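You operate a simulated robot arm through the tools that you are given. There is no shell and no other tool.

Carry out the task below with a simulated robot arm. There is one attempt and no reset: what you move stays moved.

TASK
Stir the glaze smooth, then brush it over the rolls and switch the pot off.
Fine: paddle and red brush back where they stood; dish of rolls on the wire grate. Set down upright: wooden paddle, red brush. A coat counts when it lies all over at full strength: go over it till it gets no stronger.

Only the result counts: the job must be done as asked and must still hold three seconds after the hand-in. Knocking over, shifting, dropping, spilling or breaking anything else fails it.

THE ROBOT
A 7-joint arm with a two-finger parallel gripper, fixed in place. Base frame: the origin is at the foot of the arm, x ahead of it, y to its left, z up; the work surface is at about z = 850. Units: mm, degrees, N and s.
Its first joint turns from -149.0 to 149.0 degrees. Payload 3.43 kg.
The TCP is the grasp point between the finger pads, 30 mm short of the fingertips. In the tool frame z runs along the fingers and y along their closing line. Largest opening 94 mm; finger width 28, thickness 10; the body of the gripper, 50 by 96 mm, starts 55 mm behind the TCP.
Orientation is told as [roll, pitch, yaw] about the base's x, y, z axes, in that order, counted from this pose: with the fingers straight down and closing along the base's y, the tool's x points along the base's -x, its y along +y and its z along -z.

THE INTERFACE
- The arm moves only by the tool step_arm. Its argument "steps" is one flat list of numbers, 7 for each row, row after row: the shift along the base's x, y, z in mm, then the turn, a rotation vector about the base's x, y, z in degrees, then the gripper command, from -1 (shut) to 1 (fully open), values between in proportion. In form: [x, y, z, wx, wy, wz, grip, x, y, z, wx, wy, wz, grip, ...]. A call has 1 to 20 rows; each row shifts and turns the commanded pose from where the row before left it. Rows are played at 5 a second. More than 50 mm and 8.6 degrees between two rows, or a gripper value outside its range, and nothing of the call is played. Where a pose cannot be reached the arm comes as near as it can. A force on the tool above 40 N (or 10 N above the force at the start of the call, whichever is more), or a blocked arm, ends the call early, and 0.2 s more pass. Each finger travels about 45 mm/s and halts on what it meets, pressing with about 29 N; the grip force reading is that of the motor and also rises with nothing between the fingers. The clock runs only during rows and for 0.2 s after the last one: add rows that do not move to give the fingers time. The reply holds the time, the measured pose of the TCP, the force on the tool along the base axes, the opening and the grip force, in the units named above and with some noise, with the torque about the TCP (base axes, N m) and any sound that the robot's microphone picked up, and new pictures: "views" is both (left out), scene, wrist or none.
- Cameras (640 x 400 px; columns grow to the right, rows downward): "scene" is fixed at [401, -498.4, 1659.3]; the picture's right is [0.85, -0.53, 0.00], its down [-0.31, -0.50, -0.81] and it looks along [0.43, 0.69, -0.59] (base axes); focal length 276 px, centre (320, 200). "wrist" rides on the gripper at [76, 14, -103] in the tool frame; the picture's right is [-0.18, 0.98, 0.00], its down [-0.75, -0.14, -0.64] and it looks along [-0.63, -0.12, 0.77] (tool axes); focal length 243 px, centre (320, 200). There is no depth. A picture from a camera that has moved, and an enlarged one, comes with that camera's place and axes in the base frame and with its lens.
- close_up(camera, box): a new picture of the part [left, top, right, bottom] of that camera's present view, enlarged. No time passes.
- sign_off(): hands the job in; it is judged then, once.

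Places have to be worked out from the pictures, the camera data and where the tool is seen. Open the gripper and draw the arm clear of the work before you hand the job in, unless the task says otherwise.

The tools are called by a JSON object that holds its "op" and its "data". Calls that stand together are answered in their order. step_arm: Moves the arm, as the interface text tells. Its arguments: {"type":"object","properties":{"steps":{"type":"array","items":{"type":"number"}},"views":{"type":"string","enum":["both","scene","wrist","none"]}},"required":["steps"]} The other tools are called the same way: close_up (camera, box) takes an enlarged picture of a part of a camera's view; sign_off () hands the job in.

At the start:

```text
time: 0.0
tcp_pos: [759.8, 632.1, 1254.1]
tcp_rot: [0.2, -0.3, 0.0]
wrist_force: [0.5, 0.4, -0.2]
ft_torque: [-0.01, -0.03, -0.02]
width: 94.2
finger_force: 0.0
```

scene: 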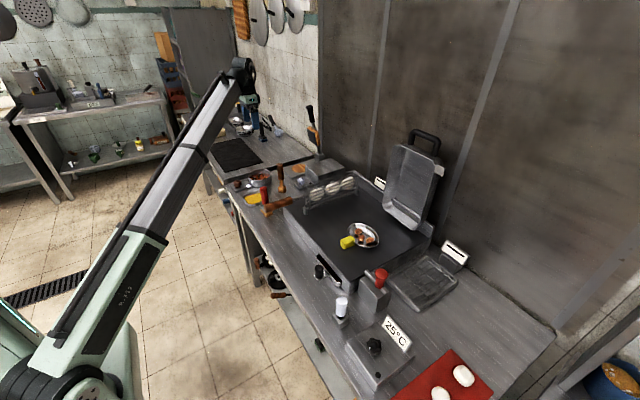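
wrist: 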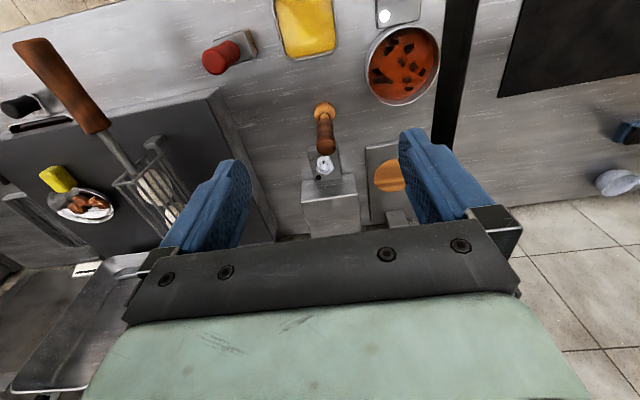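

I start by looking closely at the pictures to find out what stands where.

{"op": "close_up", "data": {"camera": "scene", "box": [200, 60, 360, 220]}}

{"op": "close_up", "data": {"camera": "scene", "box": [280, 160, 480, 300]}}

{"op": "close_up", "data": {"camera": "scene", "box": [300, 240, 520, 400]}}

{"op": "close_up", "data": {"camera": "wrist", "box": [0, 0, 320, 220]}}

{"op": "close_up", "data": {"camera": "wrist", "box": [200, 0, 460, 220]}}

```text
2.50 times, centred on (280, 140) of scene
camera zoom: at [401.0, -498.4, 1659.3], right [0.85, -0.53, 0.0], down [-0.31, -0.5, -0.81], along [0.43, 0.69, -0.59], focal length 690 px, centre (420, 350)
```

zoom: 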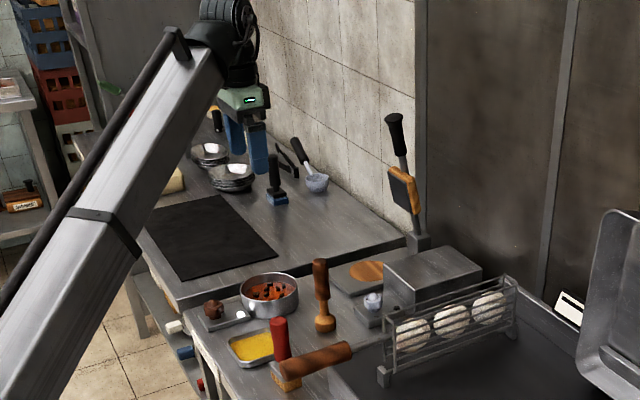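

```text
2.86 times, centred on (380, 230) of scene
camera zoom: at [401.0, -498.4, 1659.3], right [0.85, -0.53, 0.0], down [-0.31, -0.5, -0.81], along [0.43, 0.69, -0.59], focal length 789 px, centre (149, 114)
```

zoom: 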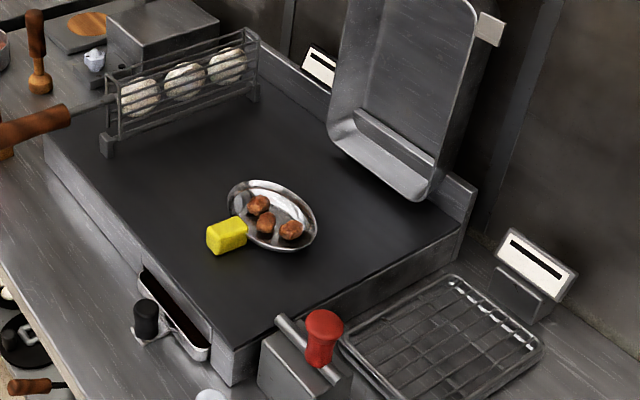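

```text
2.50 times, centred on (410, 320) of scene
camera zoom: at [401.0, -498.4, 1659.3], right [0.85, -0.53, 0.0], down [-0.31, -0.5, -0.81], along [0.43, 0.69, -0.59], focal length 690 px, centre (95, -100)
```

zoom: 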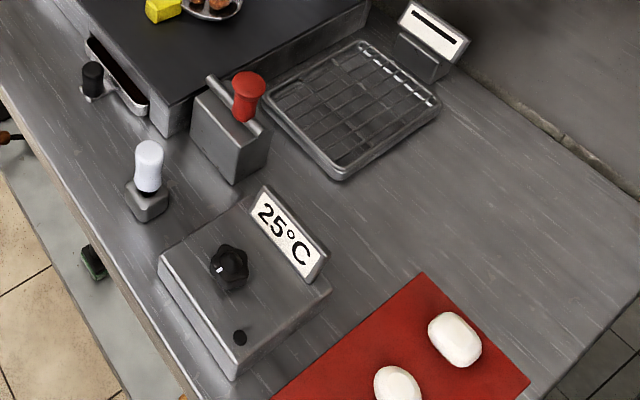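

```text
1.82 times, centred on (160, 110) of wrist
camera zoom: at [682.0, 645.6, 1354.3], right [0.18, 0.98, 0.01], down [0.75, -0.14, 0.65], along [0.63, -0.11, -0.76], focal length 441 px, centre (611, 364)
```

zoom: 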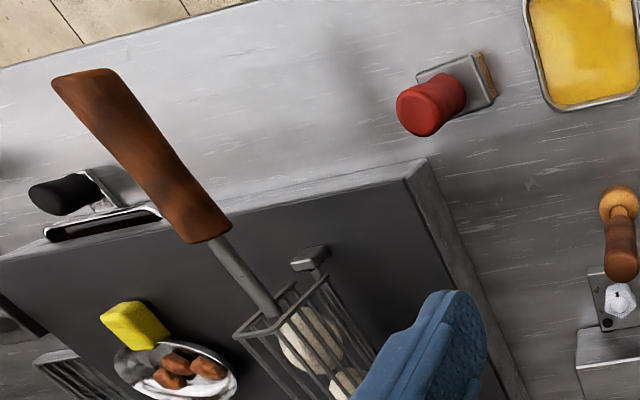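

```text
1.82 times, centred on (330, 110) of wrist
camera zoom: at [682.0, 645.6, 1354.3], right [0.18, 0.98, 0.01], down [0.75, -0.14, 0.65], along [0.63, -0.11, -0.76], focal length 441 px, centre (302, 364)
```

zoom: 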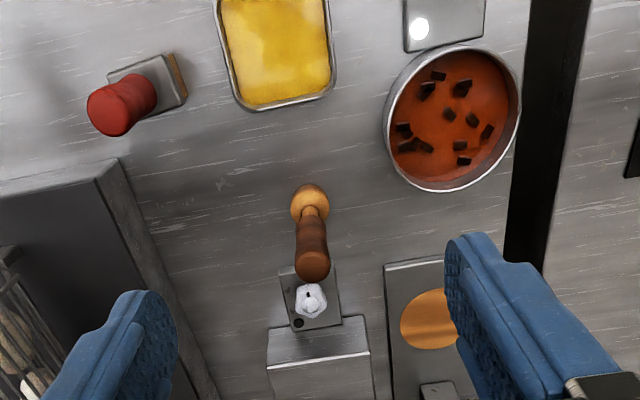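

The glaze seems to be the lumpy liquid in the pot (about x 800, y 770). The paddle stands near (863, 622) and the red brush near (745, 465). I turn the tool to the radial direction and come lower for a better look.

{"op": "step_arm", "data": {"steps": [-20, 0, -20, 0, 0, 8, 1, -20, 0, -20, 0, 0, 8, 1, -20, 0, -20, 0, 0, 8, 1, -20, 0, -20, 0, 0, 8, 1, -20, 0, -20, 0, 0, 8, 1]}}

```text
time: 1.2
tcp_pos: [657.9, 628.8, 1152.8]
tcp_rot: [0.3, -0.3, 40.1]
wrist_force: [0.4, 0.5, -0.2]
ft_torque: [-0.01, -0.03, 0.04]
width: 94.2
finger_force: 0.0
camera wrist: at [590.0, 590.0, 1254.6], right [-0.49, 0.87, 0.01], down [0.67, 0.37, 0.65], along [0.56, 0.32, -0.76], focal length 243 px, centre (320, 200)
```

scene: 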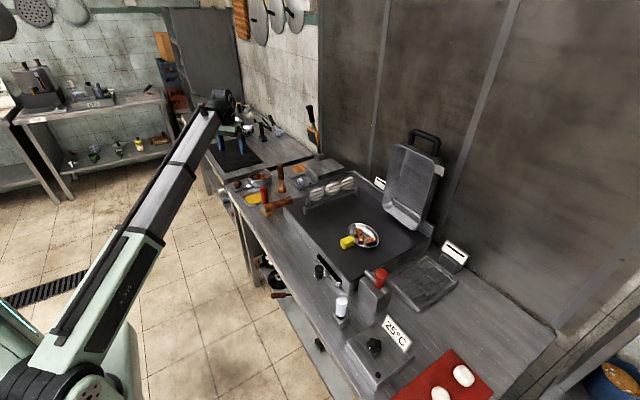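
wrist: 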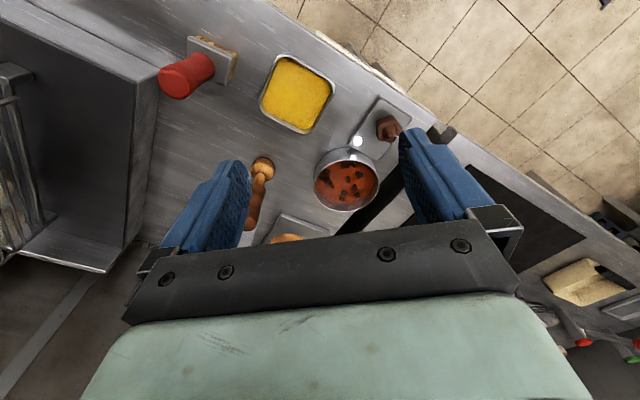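

The pot, its knob and light, and the paddle are in view now. I enlarge them.

{"op": "close_up", "data": {"camera": "wrist", "box": [230, 80, 430, 240]}}

{"op": "close_up", "data": {"camera": "wrist", "box": [140, 20, 340, 160]}}

{"op": "close_up", "data": {"camera": "scene", "box": [225, 160, 305, 220]}}

{"op": "close_up", "data": {"camera": "scene", "box": [330, 200, 400, 260]}}

```text
2.50 times, centred on (330, 160) of wrist
camera zoom: at [590.0, 590.0, 1254.6], right [-0.49, 0.87, 0.01], down [0.67, 0.37, 0.65], along [0.56, 0.32, -0.76], focal length 606 px, centre (295, 300)
```

zoom: 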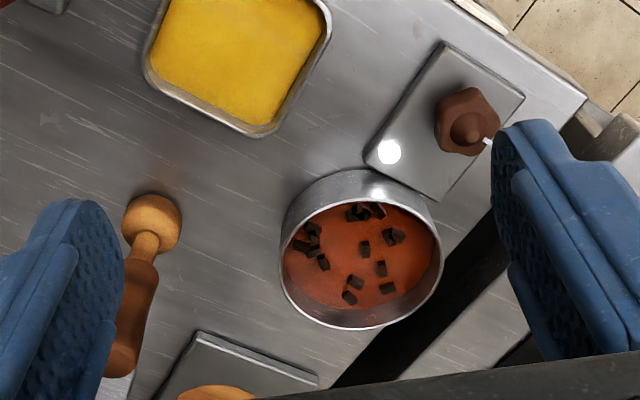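

```text
2.86 times, centred on (240, 90) of wrist
camera zoom: at [590.0, 590.0, 1254.6], right [-0.49, 0.87, 0.01], down [0.67, 0.37, 0.65], along [0.56, 0.32, -0.76], focal length 693 px, centre (549, 514)
```

zoom: 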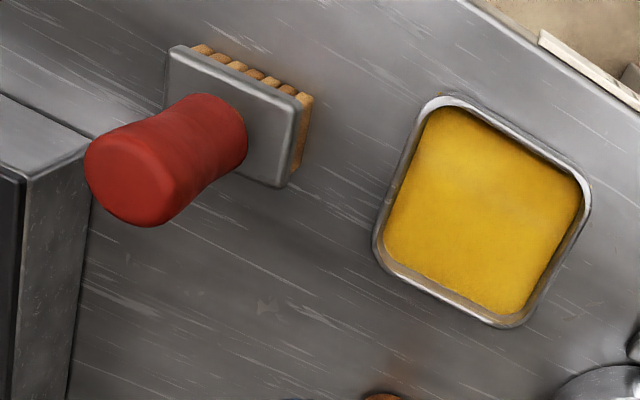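

```text
6.67 times, centred on (265, 190) of scene
camera zoom: at [401.0, -498.4, 1659.3], right [0.85, -0.53, 0.0], down [-0.31, -0.5, -0.81], along [0.43, 0.69, -0.59], focal length 1841 px, centre (687, 267)
```

zoom: 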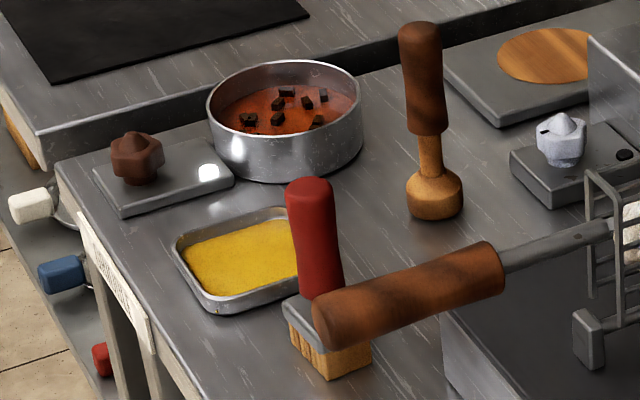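

```text
6.67 times, centred on (365, 230) of scene
camera zoom: at [401.0, -498.4, 1659.3], right [0.85, -0.53, 0.0], down [-0.31, -0.5, -0.81], along [0.43, 0.69, -0.59], focal length 1841 px, centre (20, 0)
```

zoom: 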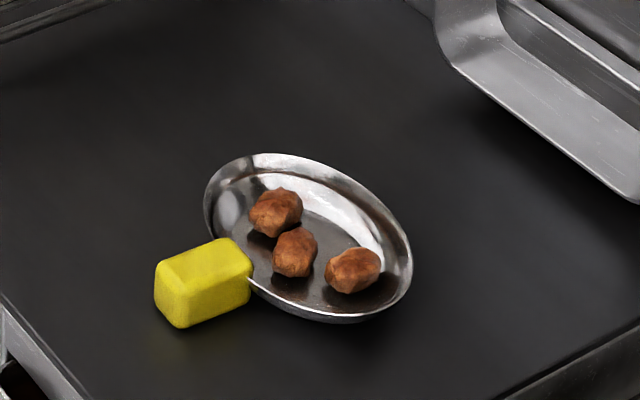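

The paddle (about 860, 614, handle z 921–1014) and the pot (about 803, 768, rim z 892) are both beyond the tool-down reach, so I tilt the tool outward by 45°. At the same time I move to a point short of the paddle, still above everything.

{"op": "step_arm", "data": {"steps": [19.7, -14.3, -17, 4.82, -5.74, 0, 1, 19.7, -14.3, -17, 4.82, -5.74, 0, 1, 19.7, -14.3, -17, 4.82, -5.74, 0, 1, 19.7, -14.3, -17, 4.82, -5.74, 0, 1, 19.7, -14.3, -17, 4.82, -5.74, 0, 1, 19.7, -14.3, -17, 4.82, -5.74, 0, 1]}}

```text
time: 2.6
tcp_pos: [777.1, 546.2, 1051.1]
tcp_rot: [0.3, -45.4, 40.1]
wrist_force: [-1.0, 0.1, -0.1]
ft_torque: [0.02, 0.02, 0.02]
width: 94.0
finger_force: 0.2
camera wrist: at [671.0, 476.1, 1066.9], right [-0.54, 0.83, 0.13], down [0.15, -0.06, 0.99], along [0.83, 0.55, -0.09], focal length 243 px, centre (320, 200)
```

scene: 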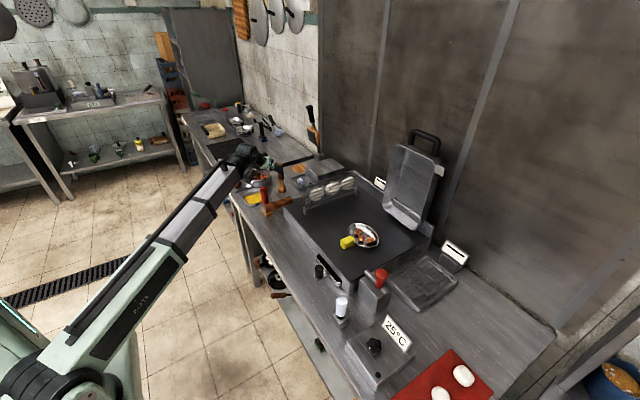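
wrist: 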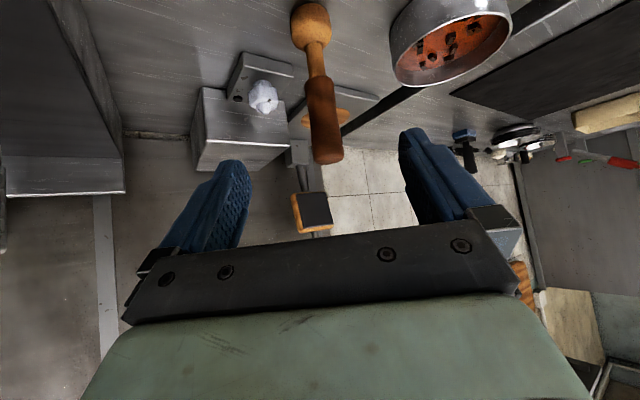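

The paddle reads as about (853, 614) with its top at z 1008, and the red brush stands at about (722, 495) with its top near z 990. To keep the wrist camera away from the brush I advance above the paddle at this height, yawing by -15°, and will then come straight down.

{"op": "step_arm", "data": {"steps": [25.3, 22.7, 3, 0, 0, -5, 1, 25.3, 22.7, 3, 0, 0, -5, 1, 25.3, 22.7, 3, 0, 0, -5, 1, 0, 0, 0, 0, 0, 0, 1]}}

```text
time: 3.6
tcp_pos: [852.6, 615.1, 1061.2]
tcp_rot: [0.3, -45.3, 24.9]
wrist_force: [0.1, 0.4, 0.4]
ft_torque: [-0.01, 0.0, -0.01]
width: 94.0
finger_force: 0.2
camera wrist: at [731.2, 573.8, 1078.0], right [-0.3, 0.94, 0.13], down [0.13, -0.1, 0.99], along [0.95, 0.31, -0.09], focal length 243 px, centre (320, 200)
```

scene: 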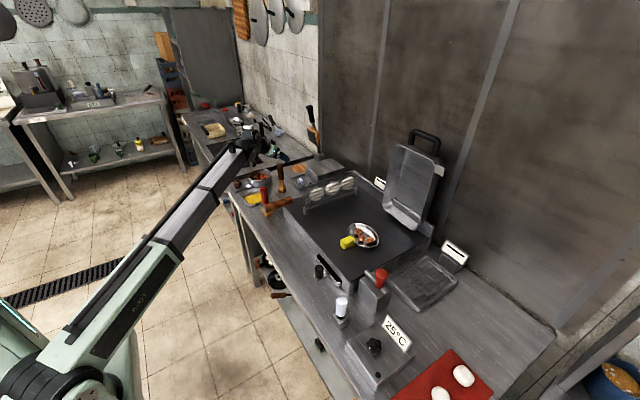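
wrist: 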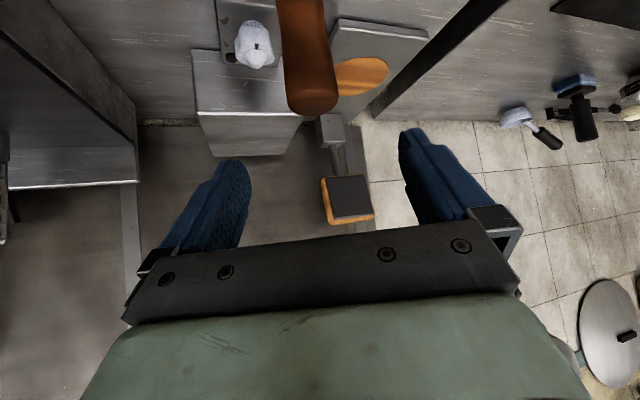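

The paddle top now reads about (856, 617, 1006), centred between the open fingers. I come straight down to z ≈ 973 and close.

{"op": "step_arm", "data": {"steps": [3, 2, -22, 0, 0, 0, 1, 0, 0, -22, 0, 0, 0, 1, 0, 0, -22, 0, 0, 0, 1, 0, 0, -22, 0, 0, 0, 1, 0, 0, 0, 0, 0, 0, 1]}}

```text
time: 4.8
tcp_pos: [857.8, 615.6, 973.3]
tcp_rot: [0.3, -45.3, 25.0]
wrist_force: [-0.1, -0.4, 0.0]
ft_torque: [0.01, 0.0, 0.04]
width: 93.7
finger_force: 0.0
camera wrist: at [735.7, 574.6, 990.2], right [-0.3, 0.94, 0.13], down [0.13, -0.1, 0.99], along [0.94, 0.31, -0.09], focal length 243 px, centre (320, 200)
```

scene: 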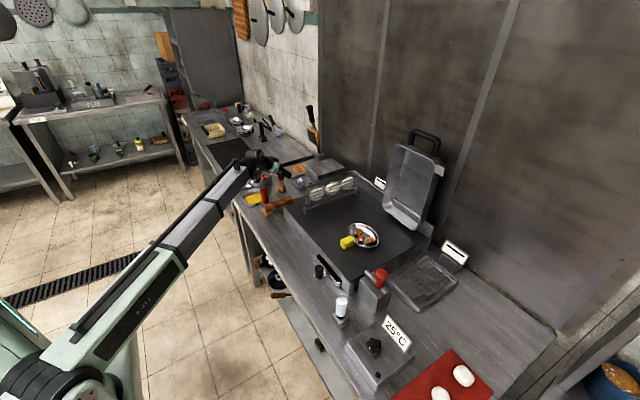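
wrist: 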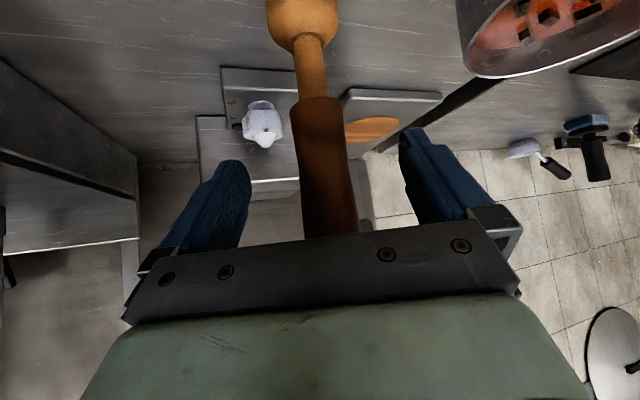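

The handle sits about 3–4 mm to the right of the finger centre. I correct for that, then close.

{"op": "step_arm", "data": {"steps": [-1.4, 3.2, 0, 0, 0, 0, 1, 0, 0, 0, 0, 0, 0, -0.2, 0, 0, 0, 0, 0, 0, -0.2, 0, 0, 0, 0, 0, 0, -1, 0, 0, 0, 0, 0, 0, -1, 0, 0, 0, 0, 0, 0, -1]}}

```text
time: 6.2
tcp_pos: [855.5, 618.9, 972.2]
tcp_rot: [0.4, -45.2, 25.0]
wrist_force: [0.9, -0.3, 0.0]
ft_torque: [0.02, -0.06, 0.01]
width: 32.7
finger_force: 29.0
camera wrist: at [734.4, 577.7, 990.2], right [-0.3, 0.94, 0.13], down [0.13, -0.1, 0.99], along [0.94, 0.31, -0.09], focal length 243 px, centre (320, 200)
```

scene: 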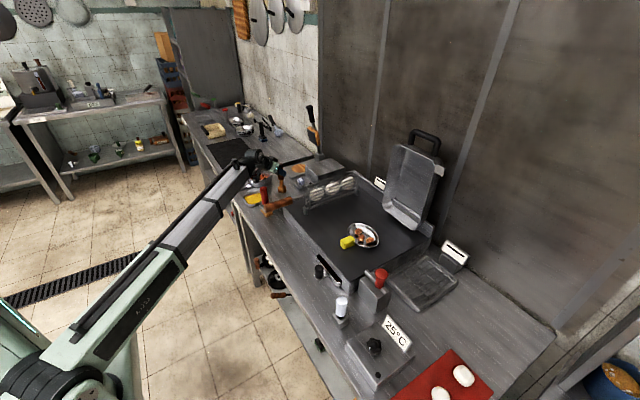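
wrist: 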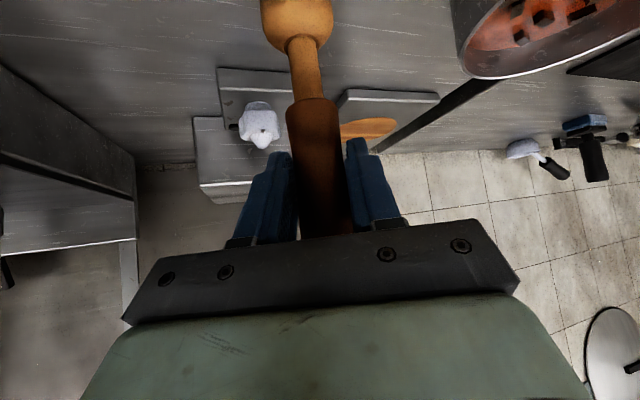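

Gripped at width 32.7, with the TCP at (855.5, 618.9, 972.2), which I will need for the return. I lift straight up by 100.

{"op": "step_arm", "data": {"steps": [0, 0, 10, 0, 0, 0, -1, 0, 0, 30, 0, 0, 0, -1, 0, 0, 30, 0, 0, 0, -1, 0, 0, 30, 0, 0, 0, -1, 0, 0, 0, 0, 0, 0, -1]}}

```text
time: 7.4
tcp_pos: [854.2, 621.6, 1073.5]
tcp_rot: [0.2, -45.2, 25.0]
wrist_force: [0.0, -0.5, -1.3]
ft_torque: [-0.01, 0.02, 0.02]
width: 32.8
finger_force: 29.2
camera wrist: at [732.4, 580.1, 1090.5], right [-0.3, 0.94, 0.13], down [0.13, -0.1, 0.99], along [0.94, 0.31, -0.09], focal length 243 px, centre (320, 200)
```

scene: 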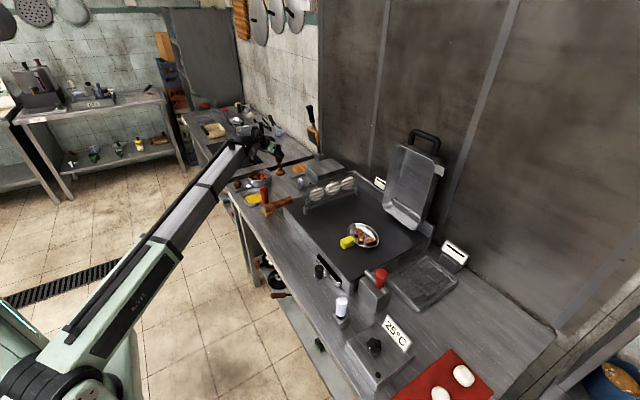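
wrist: 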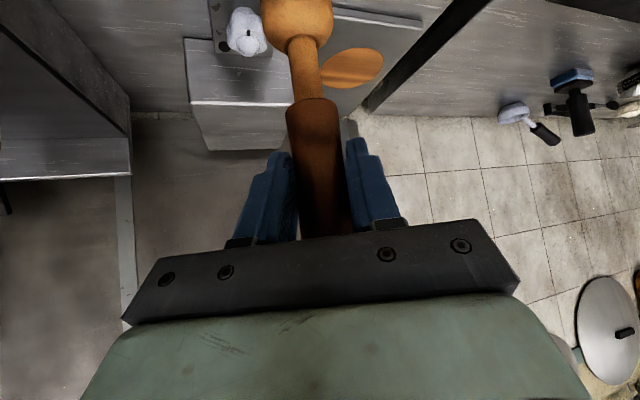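

The paddle is held upright. I carry it over the pot at this height, yawing toward the radial direction.

{"op": "step_arm", "data": {"steps": [-14, 35.5, 0, 0, 0, 5, -1, -14, 35.5, 0, 0, 0, 5, -1, -14, 35.5, 0, 0, 0, 5, -1, -14, 35.5, 0, 0, 0, 5, -1, 0, 0, 0, 0, 0, 0, -1]}}

{"op": "close_up", "data": {"camera": "scene", "box": [225, 120, 305, 220]}}

```text
time: 8.6
tcp_pos: [796.4, 763.0, 1074.4]
tcp_rot: [0.3, -45.3, 45.0]
wrist_force: [-0.8, 0.2, -2.2]
ft_torque: [-0.02, -0.02, -0.03]
width: 32.6
finger_force: 29.5
camera wrist: at [696.7, 682.6, 1091.8], right [-0.61, 0.78, 0.13], down [0.15, -0.05, 0.99], along [0.78, 0.62, -0.09], focal length 243 px, centre (320, 200)
```

scene: 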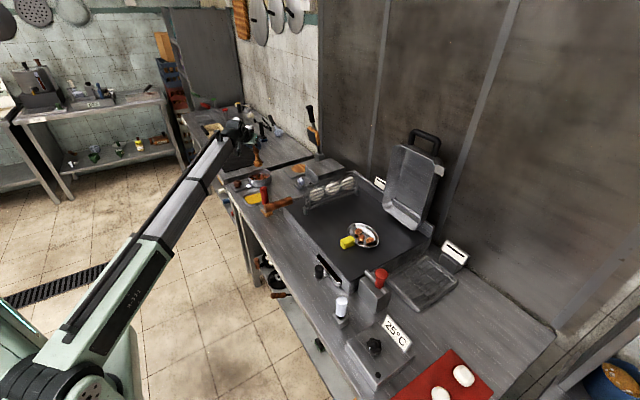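
wrist: 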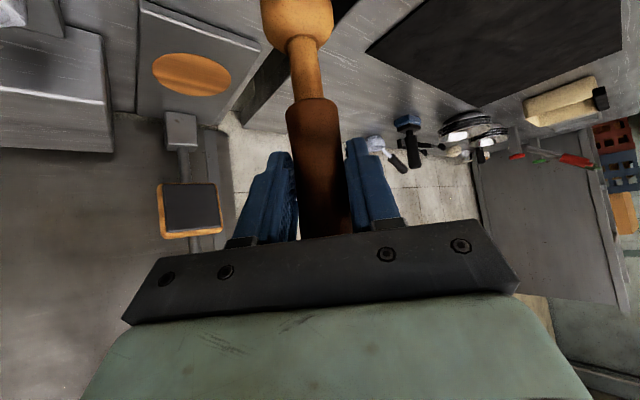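

```text
4.00 times, centred on (265, 170) of scene
camera zoom: at [401.0, -498.4, 1659.3], right [0.85, -0.53, 0.0], down [-0.31, -0.5, -0.81], along [0.43, 0.69, -0.59], focal length 1104 px, centre (540, 320)
```

zoom: 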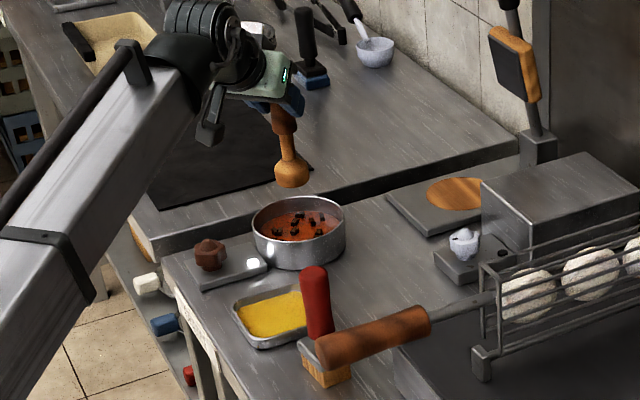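

The paddle ball hangs right over the pot centre in the scene view. I lower it into the glaze, down to TCP z ≈ 986 (paddle bottom about 13 mm above the table).

{"op": "step_arm", "data": {"steps": [0, 1, -25, 0, 0, 0, -1, 0, 1, -25, 0, 0, 0, -1, 0, 0, -20, 0, 0, 0, -1, 0, 0, -10, 0, 0, 0, -1, 0, 0, -8, 0, 0, 0, -1, 0, 0, 0, 0, 0, 0, -1]}}

{"op": "close_up", "data": {"camera": "scene", "box": [225, 120, 305, 220]}}

```text
time: 10.0
tcp_pos: [798.7, 763.9, 983.8]
tcp_rot: [0.3, -45.2, 45.1]
wrist_force: [0.1, 0.4, -2.8]
ft_torque: [-0.01, 0.0, 0.01]
width: 32.3
finger_force: 29.0
camera wrist: at [699.2, 684.6, 1001.5], right [-0.61, 0.78, 0.13], down [0.16, -0.05, 0.99], along [0.78, 0.62, -0.09], focal length 243 px, centre (320, 200)
```

scene: 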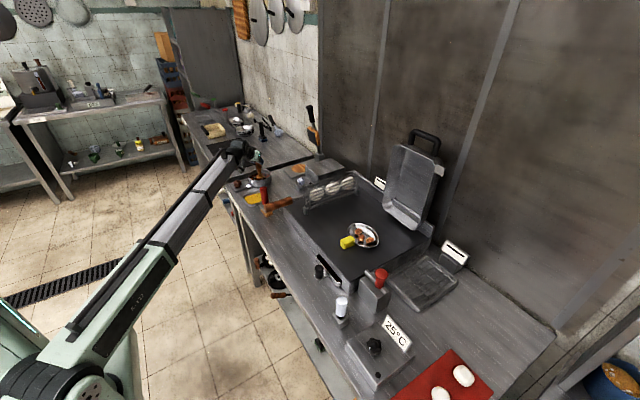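
wrist: 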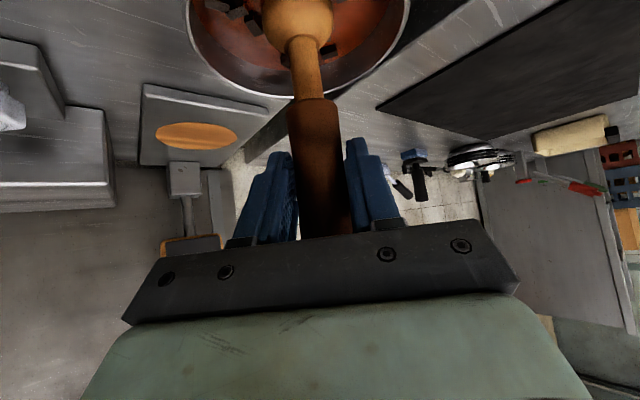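

```text
4.00 times, centred on (265, 170) of scene
camera zoom: at [401.0, -498.4, 1659.3], right [0.85, -0.53, 0.0], down [-0.31, -0.5, -0.81], along [0.43, 0.69, -0.59], focal length 1104 px, centre (540, 320)
```

zoom: 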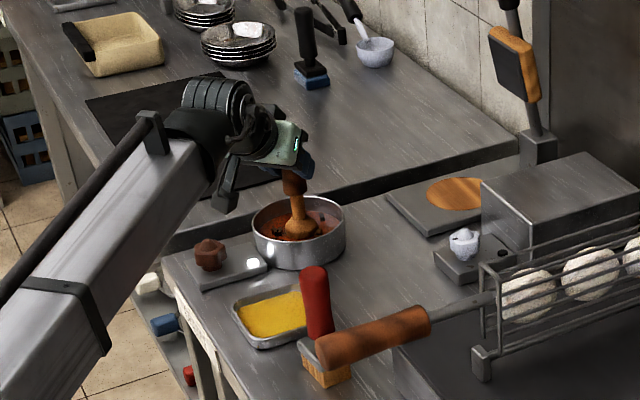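

The paddle is in the glaze near the pot centre with no contact force. I stir one slow circle of radius 25 mm.

{"op": "step_arm", "data": {"steps": [12.5, 0, 0, 0, 0, 0, -1, 12.5, 0, 0, 0, 0, 0, -1, -3.35, 12.5, 0, 0, 0, 0, -1, -9.15, 9.15, 0, 0, 0, 0, -1, -12.5, 3.35, 0, 0, 0, 0, -1, -12.5, -3.35, 0, 0, 0, 0, -1, -9.15, -9.15, 0, 0, 0, 0, -1, -3.35, -12.5, 0, 0, 0, 0, -1, 3.35, -12.5, 0, 0, 0, 0, -1, 9.15, -9.15, 0, 0, 0, 0, -1, 12.5, -3.35, 0, 0, 0, 0, -1, 12.5, 3.35, 0, 0, 0, 0, -1, 9.15, 9.15, 0, 0, 0, 0, -1, 3.35, 12.5, 0, 0, 0, 0, -1]}}

{"op": "close_up", "data": {"camera": "wrist", "box": [170, 0, 430, 110]}}

{"op": "close_up", "data": {"camera": "scene", "box": [235, 150, 295, 200]}}

```text
time: 13.0
tcp_pos: [822.6, 763.3, 983.6]
tcp_rot: [0.3, -45.4, 45.0]
wrist_force: [0.1, -1.0, -1.1]
ft_torque: [-0.02, 0.04, 0.0]
width: 32.6
finger_force: 28.7
camera wrist: at [723.3, 683.1, 1001.3], right [-0.61, 0.78, 0.13], down [0.15, -0.05, 0.99], along [0.78, 0.62, -0.09], focal length 243 px, centre (320, 200)
```

scene: 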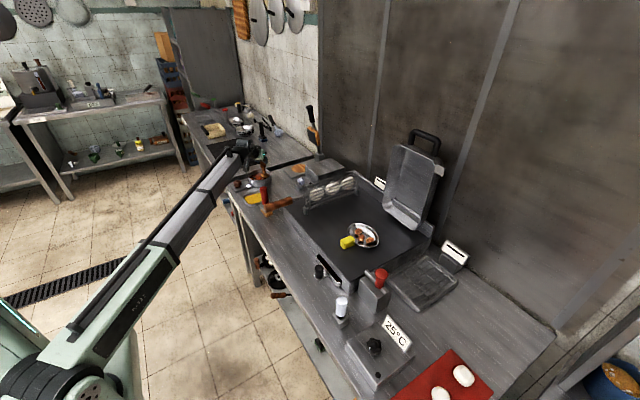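
wrist: 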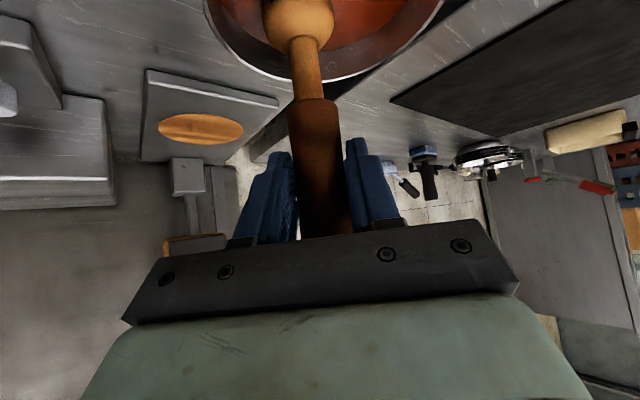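

```text
2.46 times, centred on (300, 55) of wrist
camera zoom: at [723.3, 683.1, 1001.3], right [-0.61, 0.78, 0.13], down [0.15, -0.05, 0.99], along [0.78, 0.62, -0.09], focal length 597 px, centre (369, 557)
```

zoom: 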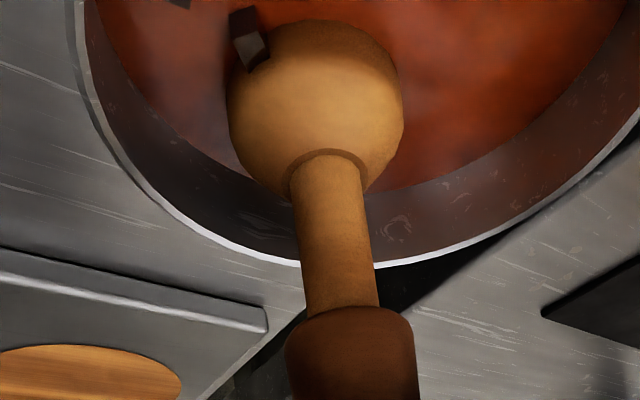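

```text
8.00 times, centred on (265, 175) of scene
camera zoom: at [401.0, -498.4, 1659.3], right [0.85, -0.53, 0.0], down [-0.31, -0.5, -0.81], along [0.43, 0.69, -0.59], focal length 2209 px, centre (760, 400)
```

zoom: 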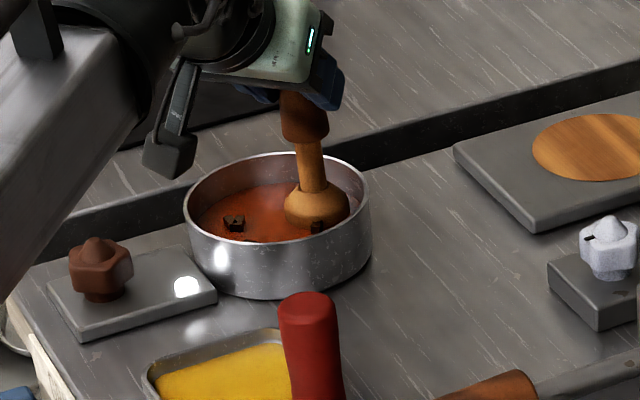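

Most lumps are gone and a few are left. I stir on: another circle of 25 mm, then a tighter one.

{"op": "step_arm", "data": {"steps": [-3.35, 12.5, 0, 0, 0, 0, -1, -9.15, 9.15, 0, 0, 0, 0, -1, -12.5, 3.35, 0, 0, 0, 0, -1, -12.5, -3.35, 0, 0, 0, 0, -1, -9.15, -9.15, 0, 0, 0, 0, -1, -3.35, -12.5, 0, 0, 0, 0, -1, 3.35, -12.5, 0, 0, 0, 0, -1, 9.15, -9.15, 0, 0, 0, 0, -1, 12.5, -3.35, 0, 0, 0, 0, -1, 12.5, 3.35, 0, 0, 0, 0, -1, 9.15, 9.15, 0, 0, 0, 0, -1, 3.35, 12.5, 0, 0, 0, 0, -1, -13, 0, 0, 0, 0, 0, -1, -6, 10.4, 0, 0, 0, 0, -1, -12, 0, 0, 0, 0, 0, -1, -6, -10.4, 0, 0, 0, 0, -1, 6, -10.4, 0, 0, 0, 0, -1, 12, 0, 0, 0, 0, 0, -1, 6, 10.4, 0, 0, 0, 0, -1, 0, 0, 0, 0, 0, 0, -1]}}

{"op": "close_up", "data": {"camera": "wrist", "box": [170, 0, 430, 110]}}

{"op": "close_up", "data": {"camera": "scene", "box": [235, 150, 295, 200]}}

```text
time: 17.2
tcp_pos: [812.2, 764.7, 985.1]
tcp_rot: [0.2, -45.2, 44.9]
wrist_force: [-0.8, -0.6, -1.4]
ft_torque: [-0.01, -0.01, -0.07]
width: 32.2
finger_force: 29.0
camera wrist: at [711.9, 684.5, 1001.1], right [-0.61, 0.78, 0.13], down [0.15, -0.05, 0.99], along [0.78, 0.62, -0.09], focal length 243 px, centre (320, 200)
```

scene: 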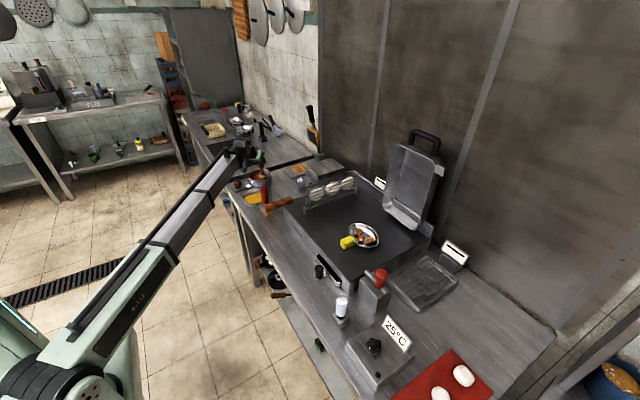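
wrist: 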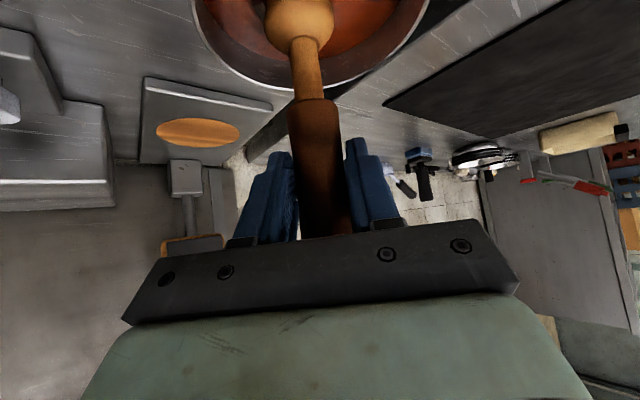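

```text
2.46 times, centred on (300, 55) of wrist
camera zoom: at [711.9, 684.5, 1001.1], right [-0.61, 0.78, 0.13], down [0.15, -0.05, 0.99], along [0.78, 0.62, -0.09], focal length 597 px, centre (369, 557)
```

zoom: 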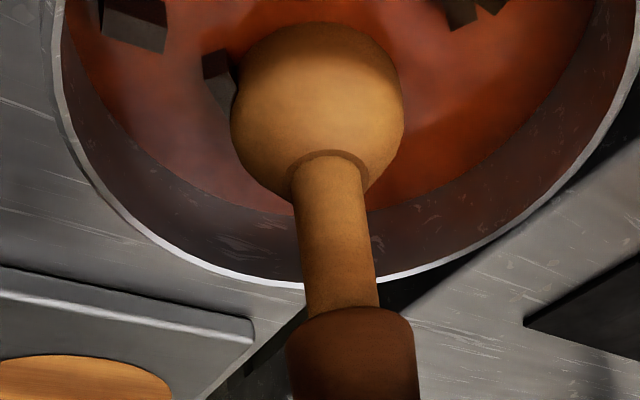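

```text
8.00 times, centred on (265, 175) of scene
camera zoom: at [401.0, -498.4, 1659.3], right [0.85, -0.53, 0.0], down [-0.31, -0.5, -0.81], along [0.43, 0.69, -0.59], focal length 2209 px, centre (760, 400)
```

zoom: 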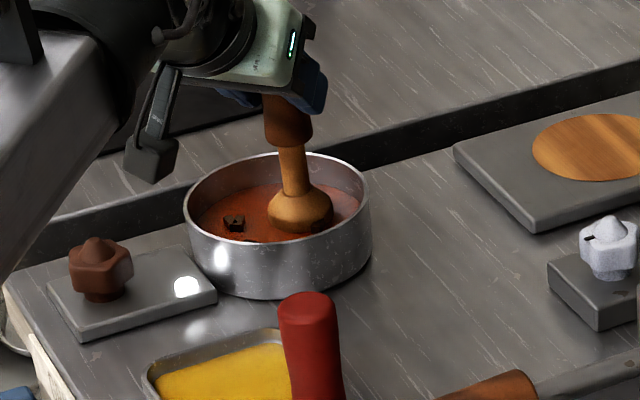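

A few lumps remain near the walls. I stir wider, at a radius of about 31 mm.

{"op": "step_arm", "data": {"steps": [9.5, 0, 0, 0, 0, 0, -1, 9.5, 0, 0, 0, 0, 0, -1, -4.15, 15.5, 0, 0, 0, 0, -1, -11.35, 11.35, 0, 0, 0, 0, -1, -15.5, 4.15, 0, 0, 0, 0, -1, -15.5, -4.15, 0, 0, 0, 0, -1, -11.35, -11.35, 0, 0, 0, 0, -1, -4.15, -15.5, 0, 0, 0, 0, -1, 4.15, -15.5, 0, 0, 0, 0, -1, 11.35, -11.35, 0, 0, 0, 0, -1, 15.5, -4.15, 0, 0, 0, 0, -1, 15.5, 4.15, 0, 0, 0, 0, -1, 11.35, 11.35, 0, 0, 0, 0, -1, 4.15, 15.5, 0, 0, 0, 0, -1]}}

{"op": "close_up", "data": {"camera": "wrist", "box": [170, 0, 430, 110]}}

{"op": "close_up", "data": {"camera": "scene", "box": [235, 150, 295, 200]}}

```text
time: 20.2
tcp_pos: [827.6, 764.2, 985.3]
tcp_rot: [0.3, -45.2, 44.9]
wrist_force: [-2.2, -0.5, -1.9]
ft_torque: [-0.07, 0.29, -0.01]
width: 32.0
finger_force: 28.6
camera wrist: at [728.4, 684.1, 1001.5], right [-0.61, 0.78, 0.13], down [0.16, -0.05, 0.99], along [0.78, 0.62, -0.09], focal length 243 px, centre (320, 200)
```

scene: 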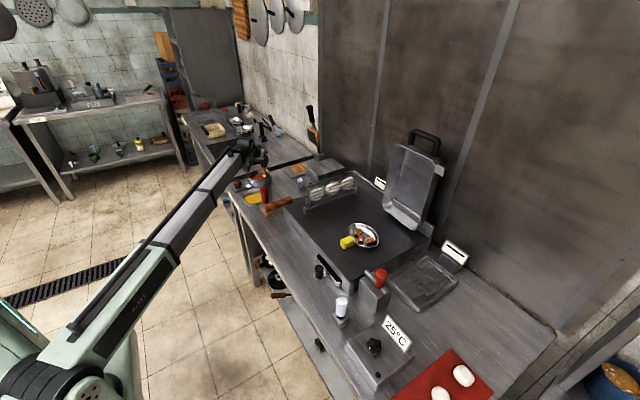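
wrist: 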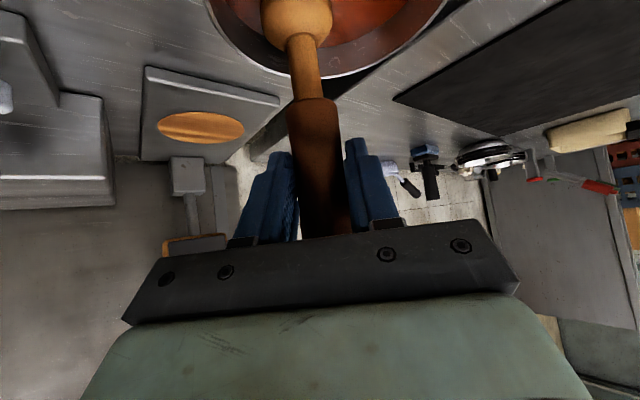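

```text
2.46 times, centred on (300, 55) of wrist
camera zoom: at [728.4, 684.1, 1001.5], right [-0.61, 0.78, 0.13], down [0.16, -0.05, 0.99], along [0.78, 0.62, -0.09], focal length 597 px, centre (369, 557)
```

zoom: 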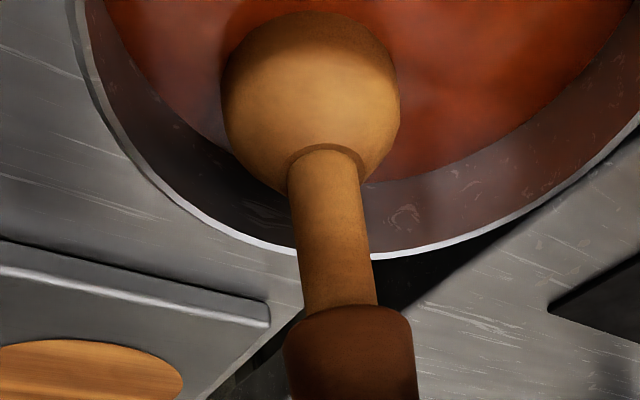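

```text
8.00 times, centred on (265, 175) of scene
camera zoom: at [401.0, -498.4, 1659.3], right [0.85, -0.53, 0.0], down [-0.31, -0.5, -0.81], along [0.43, 0.69, -0.59], focal length 2209 px, centre (760, 400)
```

zoom: 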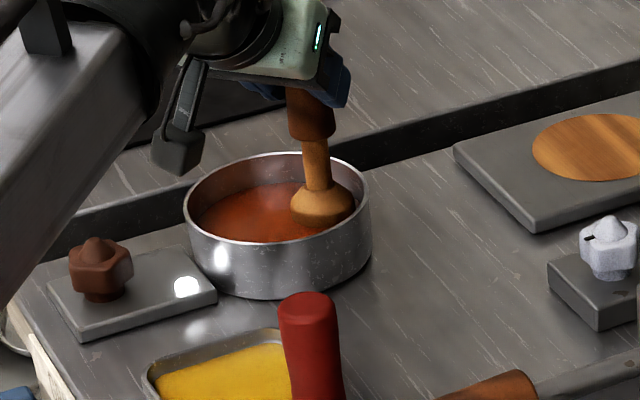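

No lumps are visible now, and the side force shows the wall is close. I back off, make one more 25 mm circle the other way round, then lift out at the centre.

{"op": "step_arm", "data": {"steps": [-8, 0, 0, 0, 0, 0, -1, -3.35, -12.5, 0, 0, 0, 0, -1, -9.15, -9.15, 0, 0, 0, 0, -1, -12.5, -3.35, 0, 0, 0, 0, -1, -12.5, 3.35, 0, 0, 0, 0, -1, -9.15, 9.15, 0, 0, 0, 0, -1, -3.35, 12.5, 0, 0, 0, 0, -1, 3.35, 12.5, 0, 0, 0, 0, -1, 9.15, 9.15, 0, 0, 0, 0, -1, 12.5, 3.35, 0, 0, 0, 0, -1, 12.5, -3.35, 0, 0, 0, 0, -1, 9.15, -9.15, 0, 0, 0, 0, -1, 3.35, -12.5, 0, 0, 0, 0, -1, -12, 0, 0, 0, 0, 0, -1, -12, 0, 0, 0, 0, 0, -1, 0, 0, 15, 0, 0, 0, -1, 0, 0, 25, 0, 0, 0, -1, 0, 0, 25, 0, 0, 0, -1, 0, 0, 25, 0, 0, 0, -1, 0, 0, 0, 0, 0, 0, -1]}}

{"op": "close_up", "data": {"camera": "scene", "box": [235, 140, 295, 200]}}

```text
time: 24.4
tcp_pos: [796.4, 764.2, 1074.1]
tcp_rot: [0.3, -45.2, 45.0]
wrist_force: [0.3, 0.0, -2.7]
ft_torque: [-0.03, 0.04, -0.04]
width: 31.5
finger_force: 29.4
camera wrist: at [696.6, 684.9, 1090.3], right [-0.61, 0.78, 0.13], down [0.16, -0.05, 0.99], along [0.78, 0.62, -0.09], focal length 243 px, centre (320, 200)
```

scene: 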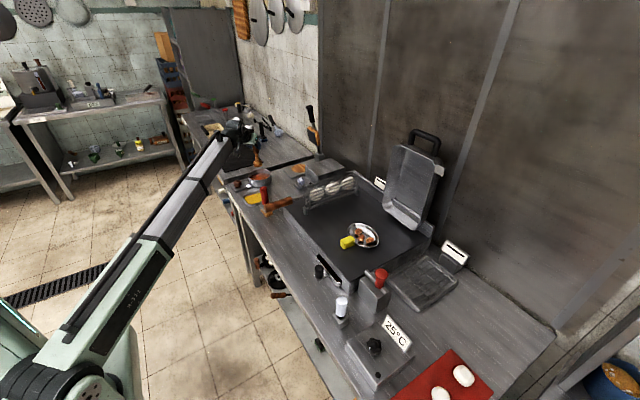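
wrist: 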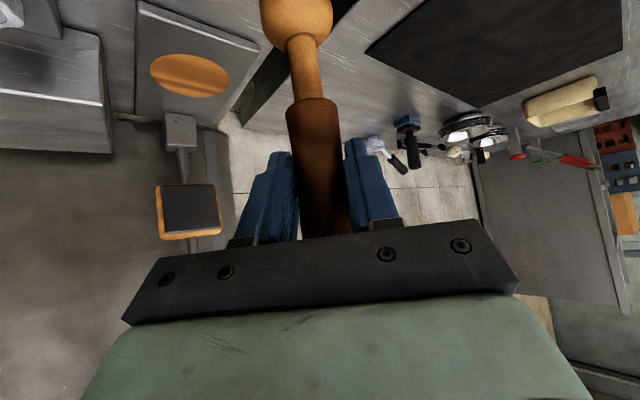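

```text
6.67 times, centred on (265, 170) of scene
camera zoom: at [401.0, -498.4, 1659.3], right [0.85, -0.53, 0.0], down [-0.31, -0.5, -0.81], along [0.43, 0.69, -0.59], focal length 1841 px, centre (687, 400)
```

zoom: 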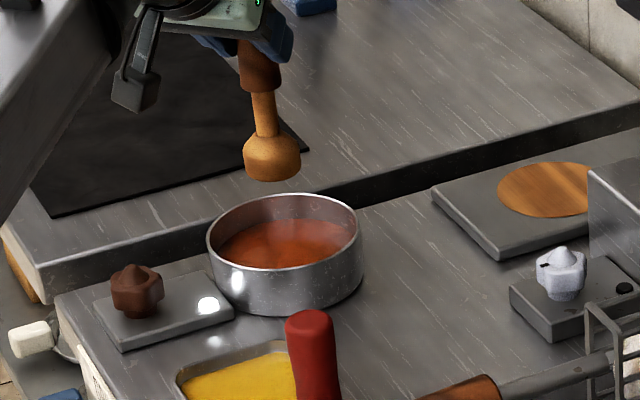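

The glaze looks smooth from this side. I pull back a little at this height to see the near side of the pot with the wrist camera.

{"op": "step_arm", "data": {"steps": [-30, -35, 8, 0, 0, 0, -1, -30, -35, 8, 0, 0, 0, -1, -30, -35, 8, 0, 0, 0, -1, 0, 0, 0, 0, 0, 0, -1], "views": "wrist"}}

{"op": "close_up", "data": {"camera": "wrist", "box": [220, 0, 440, 130]}}

```text
time: 25.4
tcp_pos: [710.3, 656.4, 1097.3]
tcp_rot: [0.4, -45.2, 45.0]
wrist_force: [-0.3, 0.4, -2.0]
ft_torque: [-0.01, 0.01, -0.02]
width: 31.6
finger_force: 28.7
camera wrist: at [610.0, 576.0, 1114.6], right [-0.61, 0.78, 0.13], down [0.16, -0.05, 0.99], along [0.78, 0.62, -0.09], focal length 243 px, centre (320, 200)
```

wrist: 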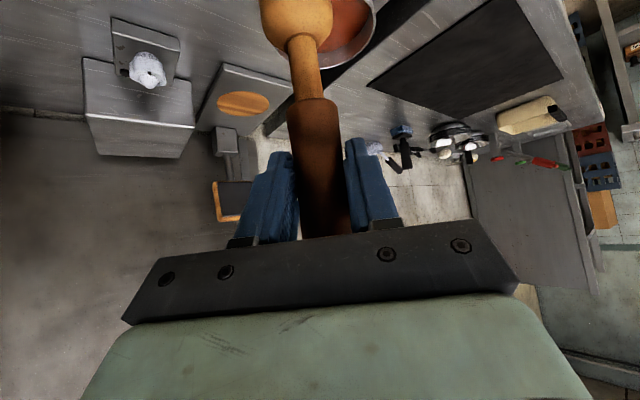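

```text
2.91 times, centred on (330, 65) of wrist
camera zoom: at [610.0, 576.0, 1114.6], right [-0.61, 0.78, 0.13], down [0.16, -0.05, 0.99], along [0.78, 0.62, -0.09], focal length 706 px, centre (291, 593)
```

zoom: 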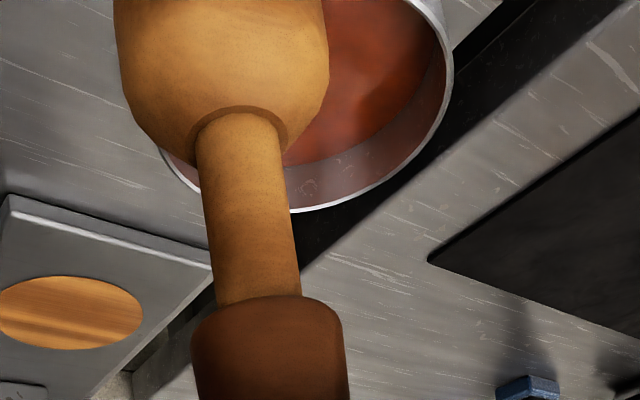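

The paddle hides the pot, so I shift sideways on the way back to its place.

{"op": "step_arm", "data": {"steps": [25, -25, 0, 0, 0, -1, -1, 25, -25, 0, 0, 0, -1, -1, 20, -25, 0, 0, 0, -1, -1, 5, -20, 0, 0, 0, -1, -1, 0, 0, 0, 0, 0, 0, -1], "views": "wrist"}}

{"op": "close_up", "data": {"camera": "wrist", "box": [320, 0, 540, 130]}}

```text
time: 26.6
tcp_pos: [782.6, 563.4, 1099.6]
tcp_rot: [0.3, -45.2, 41.0]
wrist_force: [-0.7, 0.6, -2.4]
ft_torque: [-0.02, 0.02, -0.03]
width: 31.4
finger_force: 28.7
camera wrist: at [677.2, 490.7, 1116.4], right [-0.55, 0.82, 0.13], down [0.15, -0.06, 0.99], along [0.82, 0.56, -0.09], focal length 243 px, centre (320, 200)
```

wrist: 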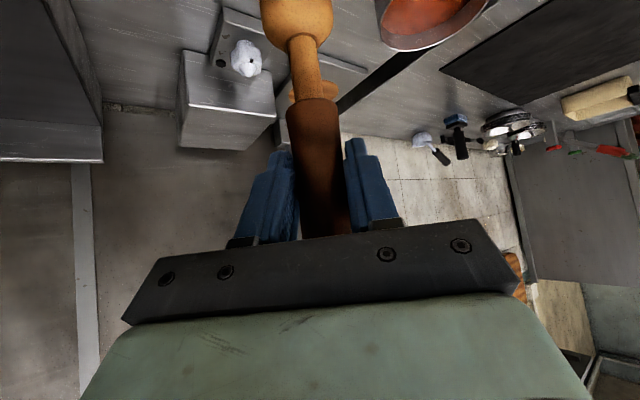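

```text
2.91 times, centred on (430, 65) of wrist
camera zoom: at [677.2, 490.7, 1116.4], right [-0.55, 0.82, 0.13], down [0.15, -0.06, 0.99], along [0.82, 0.56, -0.09], focal length 706 px, centre (0, 593)
```

zoom: 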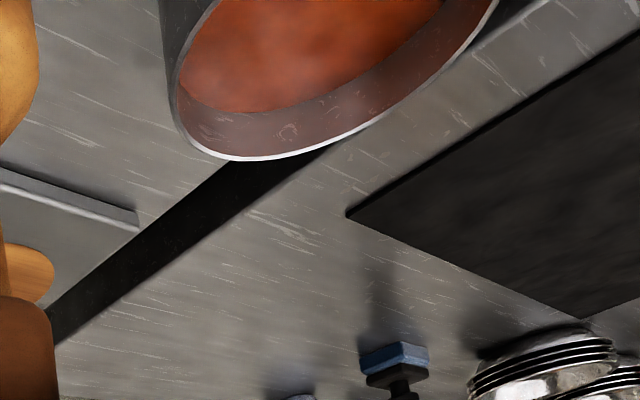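

The visible part is smooth. I lower a bit so the rest of the pot comes into view.

{"op": "step_arm", "data": {"steps": [0, 0, -25, 0, 0, 0, -1, 0, 0, -25, 0, 0, 0, -1, 0, 0, 0, 0, 0, 0, -1], "views": "wrist"}}

{"op": "close_up", "data": {"camera": "wrist", "box": [340, 0, 560, 130]}}

```text
time: 27.4
tcp_pos: [781.7, 562.9, 1049.3]
tcp_rot: [0.3, -45.3, 41.0]
wrist_force: [0.2, 0.6, -2.4]
ft_torque: [-0.03, -0.01, -0.02]
width: 31.4
finger_force: 29.7
camera wrist: at [676.6, 490.1, 1065.6], right [-0.55, 0.82, 0.13], down [0.15, -0.06, 0.99], along [0.82, 0.56, -0.09], focal length 243 px, centre (320, 200)
```

wrist: 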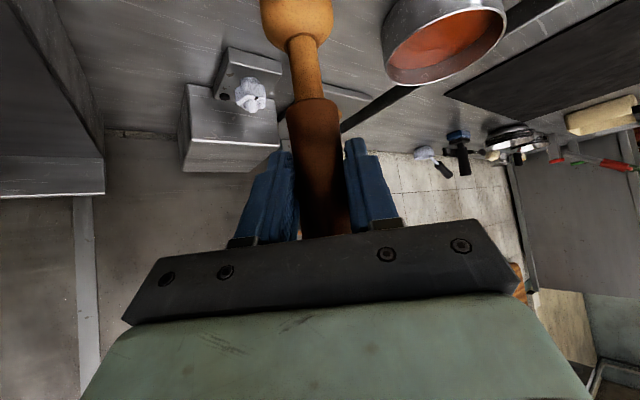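

```text
2.91 times, centred on (450, 65) of wrist
camera zoom: at [676.6, 490.1, 1065.6], right [-0.55, 0.82, 0.13], down [0.15, -0.06, 0.99], along [0.82, 0.56, -0.09], focal length 706 px, centre (-58, 593)
```

zoom: 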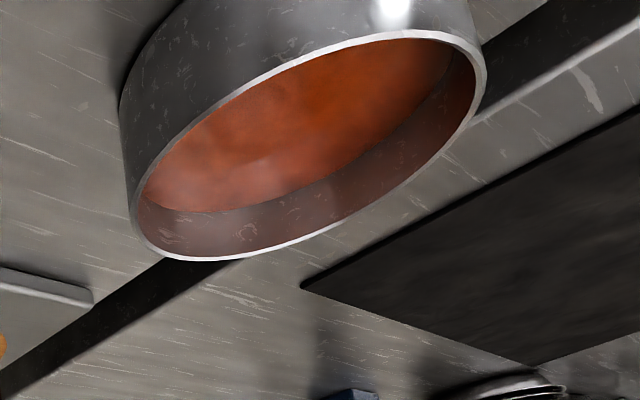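

The glaze is smooth everywhere I can see, so I bring the paddle back to the exact place it was picked from, with the same yaw, and set it down slowly.

{"op": "step_arm", "data": {"steps": [18, 14, 0, 0, 0, -4, -1, 18, 14, 0, 0, 0, -4, -1, 18, 14, 0, 0, 0, -4, -1, 18, 14, 0, 0, 0, -4, -1, 0, 0, 0, 0, 0, 0, -1, 0, 0, -25, 0, 0, 0, -1, 0, 0, -25, 0, 0, 0, -1, 0, 0, -15, 0, 0, 0, -1, 0, 0, -5, 0, 0, 0, -1, 0, 0, -3, 0, 0, 0, -1, 0, 0, 0, 0, 0, 0, -1]}}

```text
time: 29.8
tcp_pos: [856.1, 619.9, 974.1]
tcp_rot: [0.3, -45.4, 25.0]
wrist_force: [0.0, 0.1, -2.4]
ft_torque: [-0.02, 0.04, 0.01]
width: 31.0
finger_force: 29.1
camera wrist: at [734.6, 579.0, 991.6], right [-0.3, 0.94, 0.13], down [0.13, -0.1, 0.99], along [0.94, 0.31, -0.09], focal length 243 px, centre (320, 200)
```

scene: 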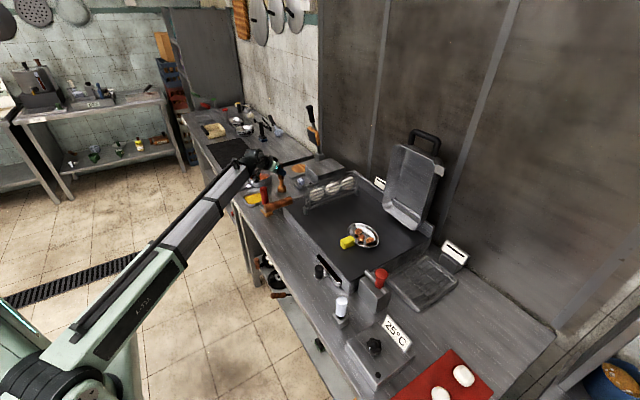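
wrist: 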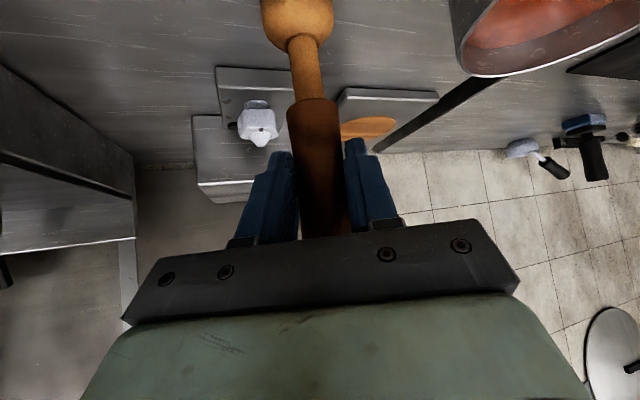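

The view matches the grasp picture. I lower the last few millimetres in small steps until the force shows contact.

{"op": "step_arm", "data": {"steps": [0, 0, -1.5, 0, 0, 0, -1, 0, 0, -1.5, 0, 0, 0, -1, 0, 0, 0, 0, 0, 0, -1], "views": "none"}}

```text
time: 30.6
tcp_pos: [855.8, 620.8, 974.5]
tcp_rot: [0.3, -45.5, 25.0]
wrist_force: [1.6, -2.7, 16.7]
ft_torque: [0.05, -0.65, -0.06]
width: 31.3
finger_force: 29.2
```

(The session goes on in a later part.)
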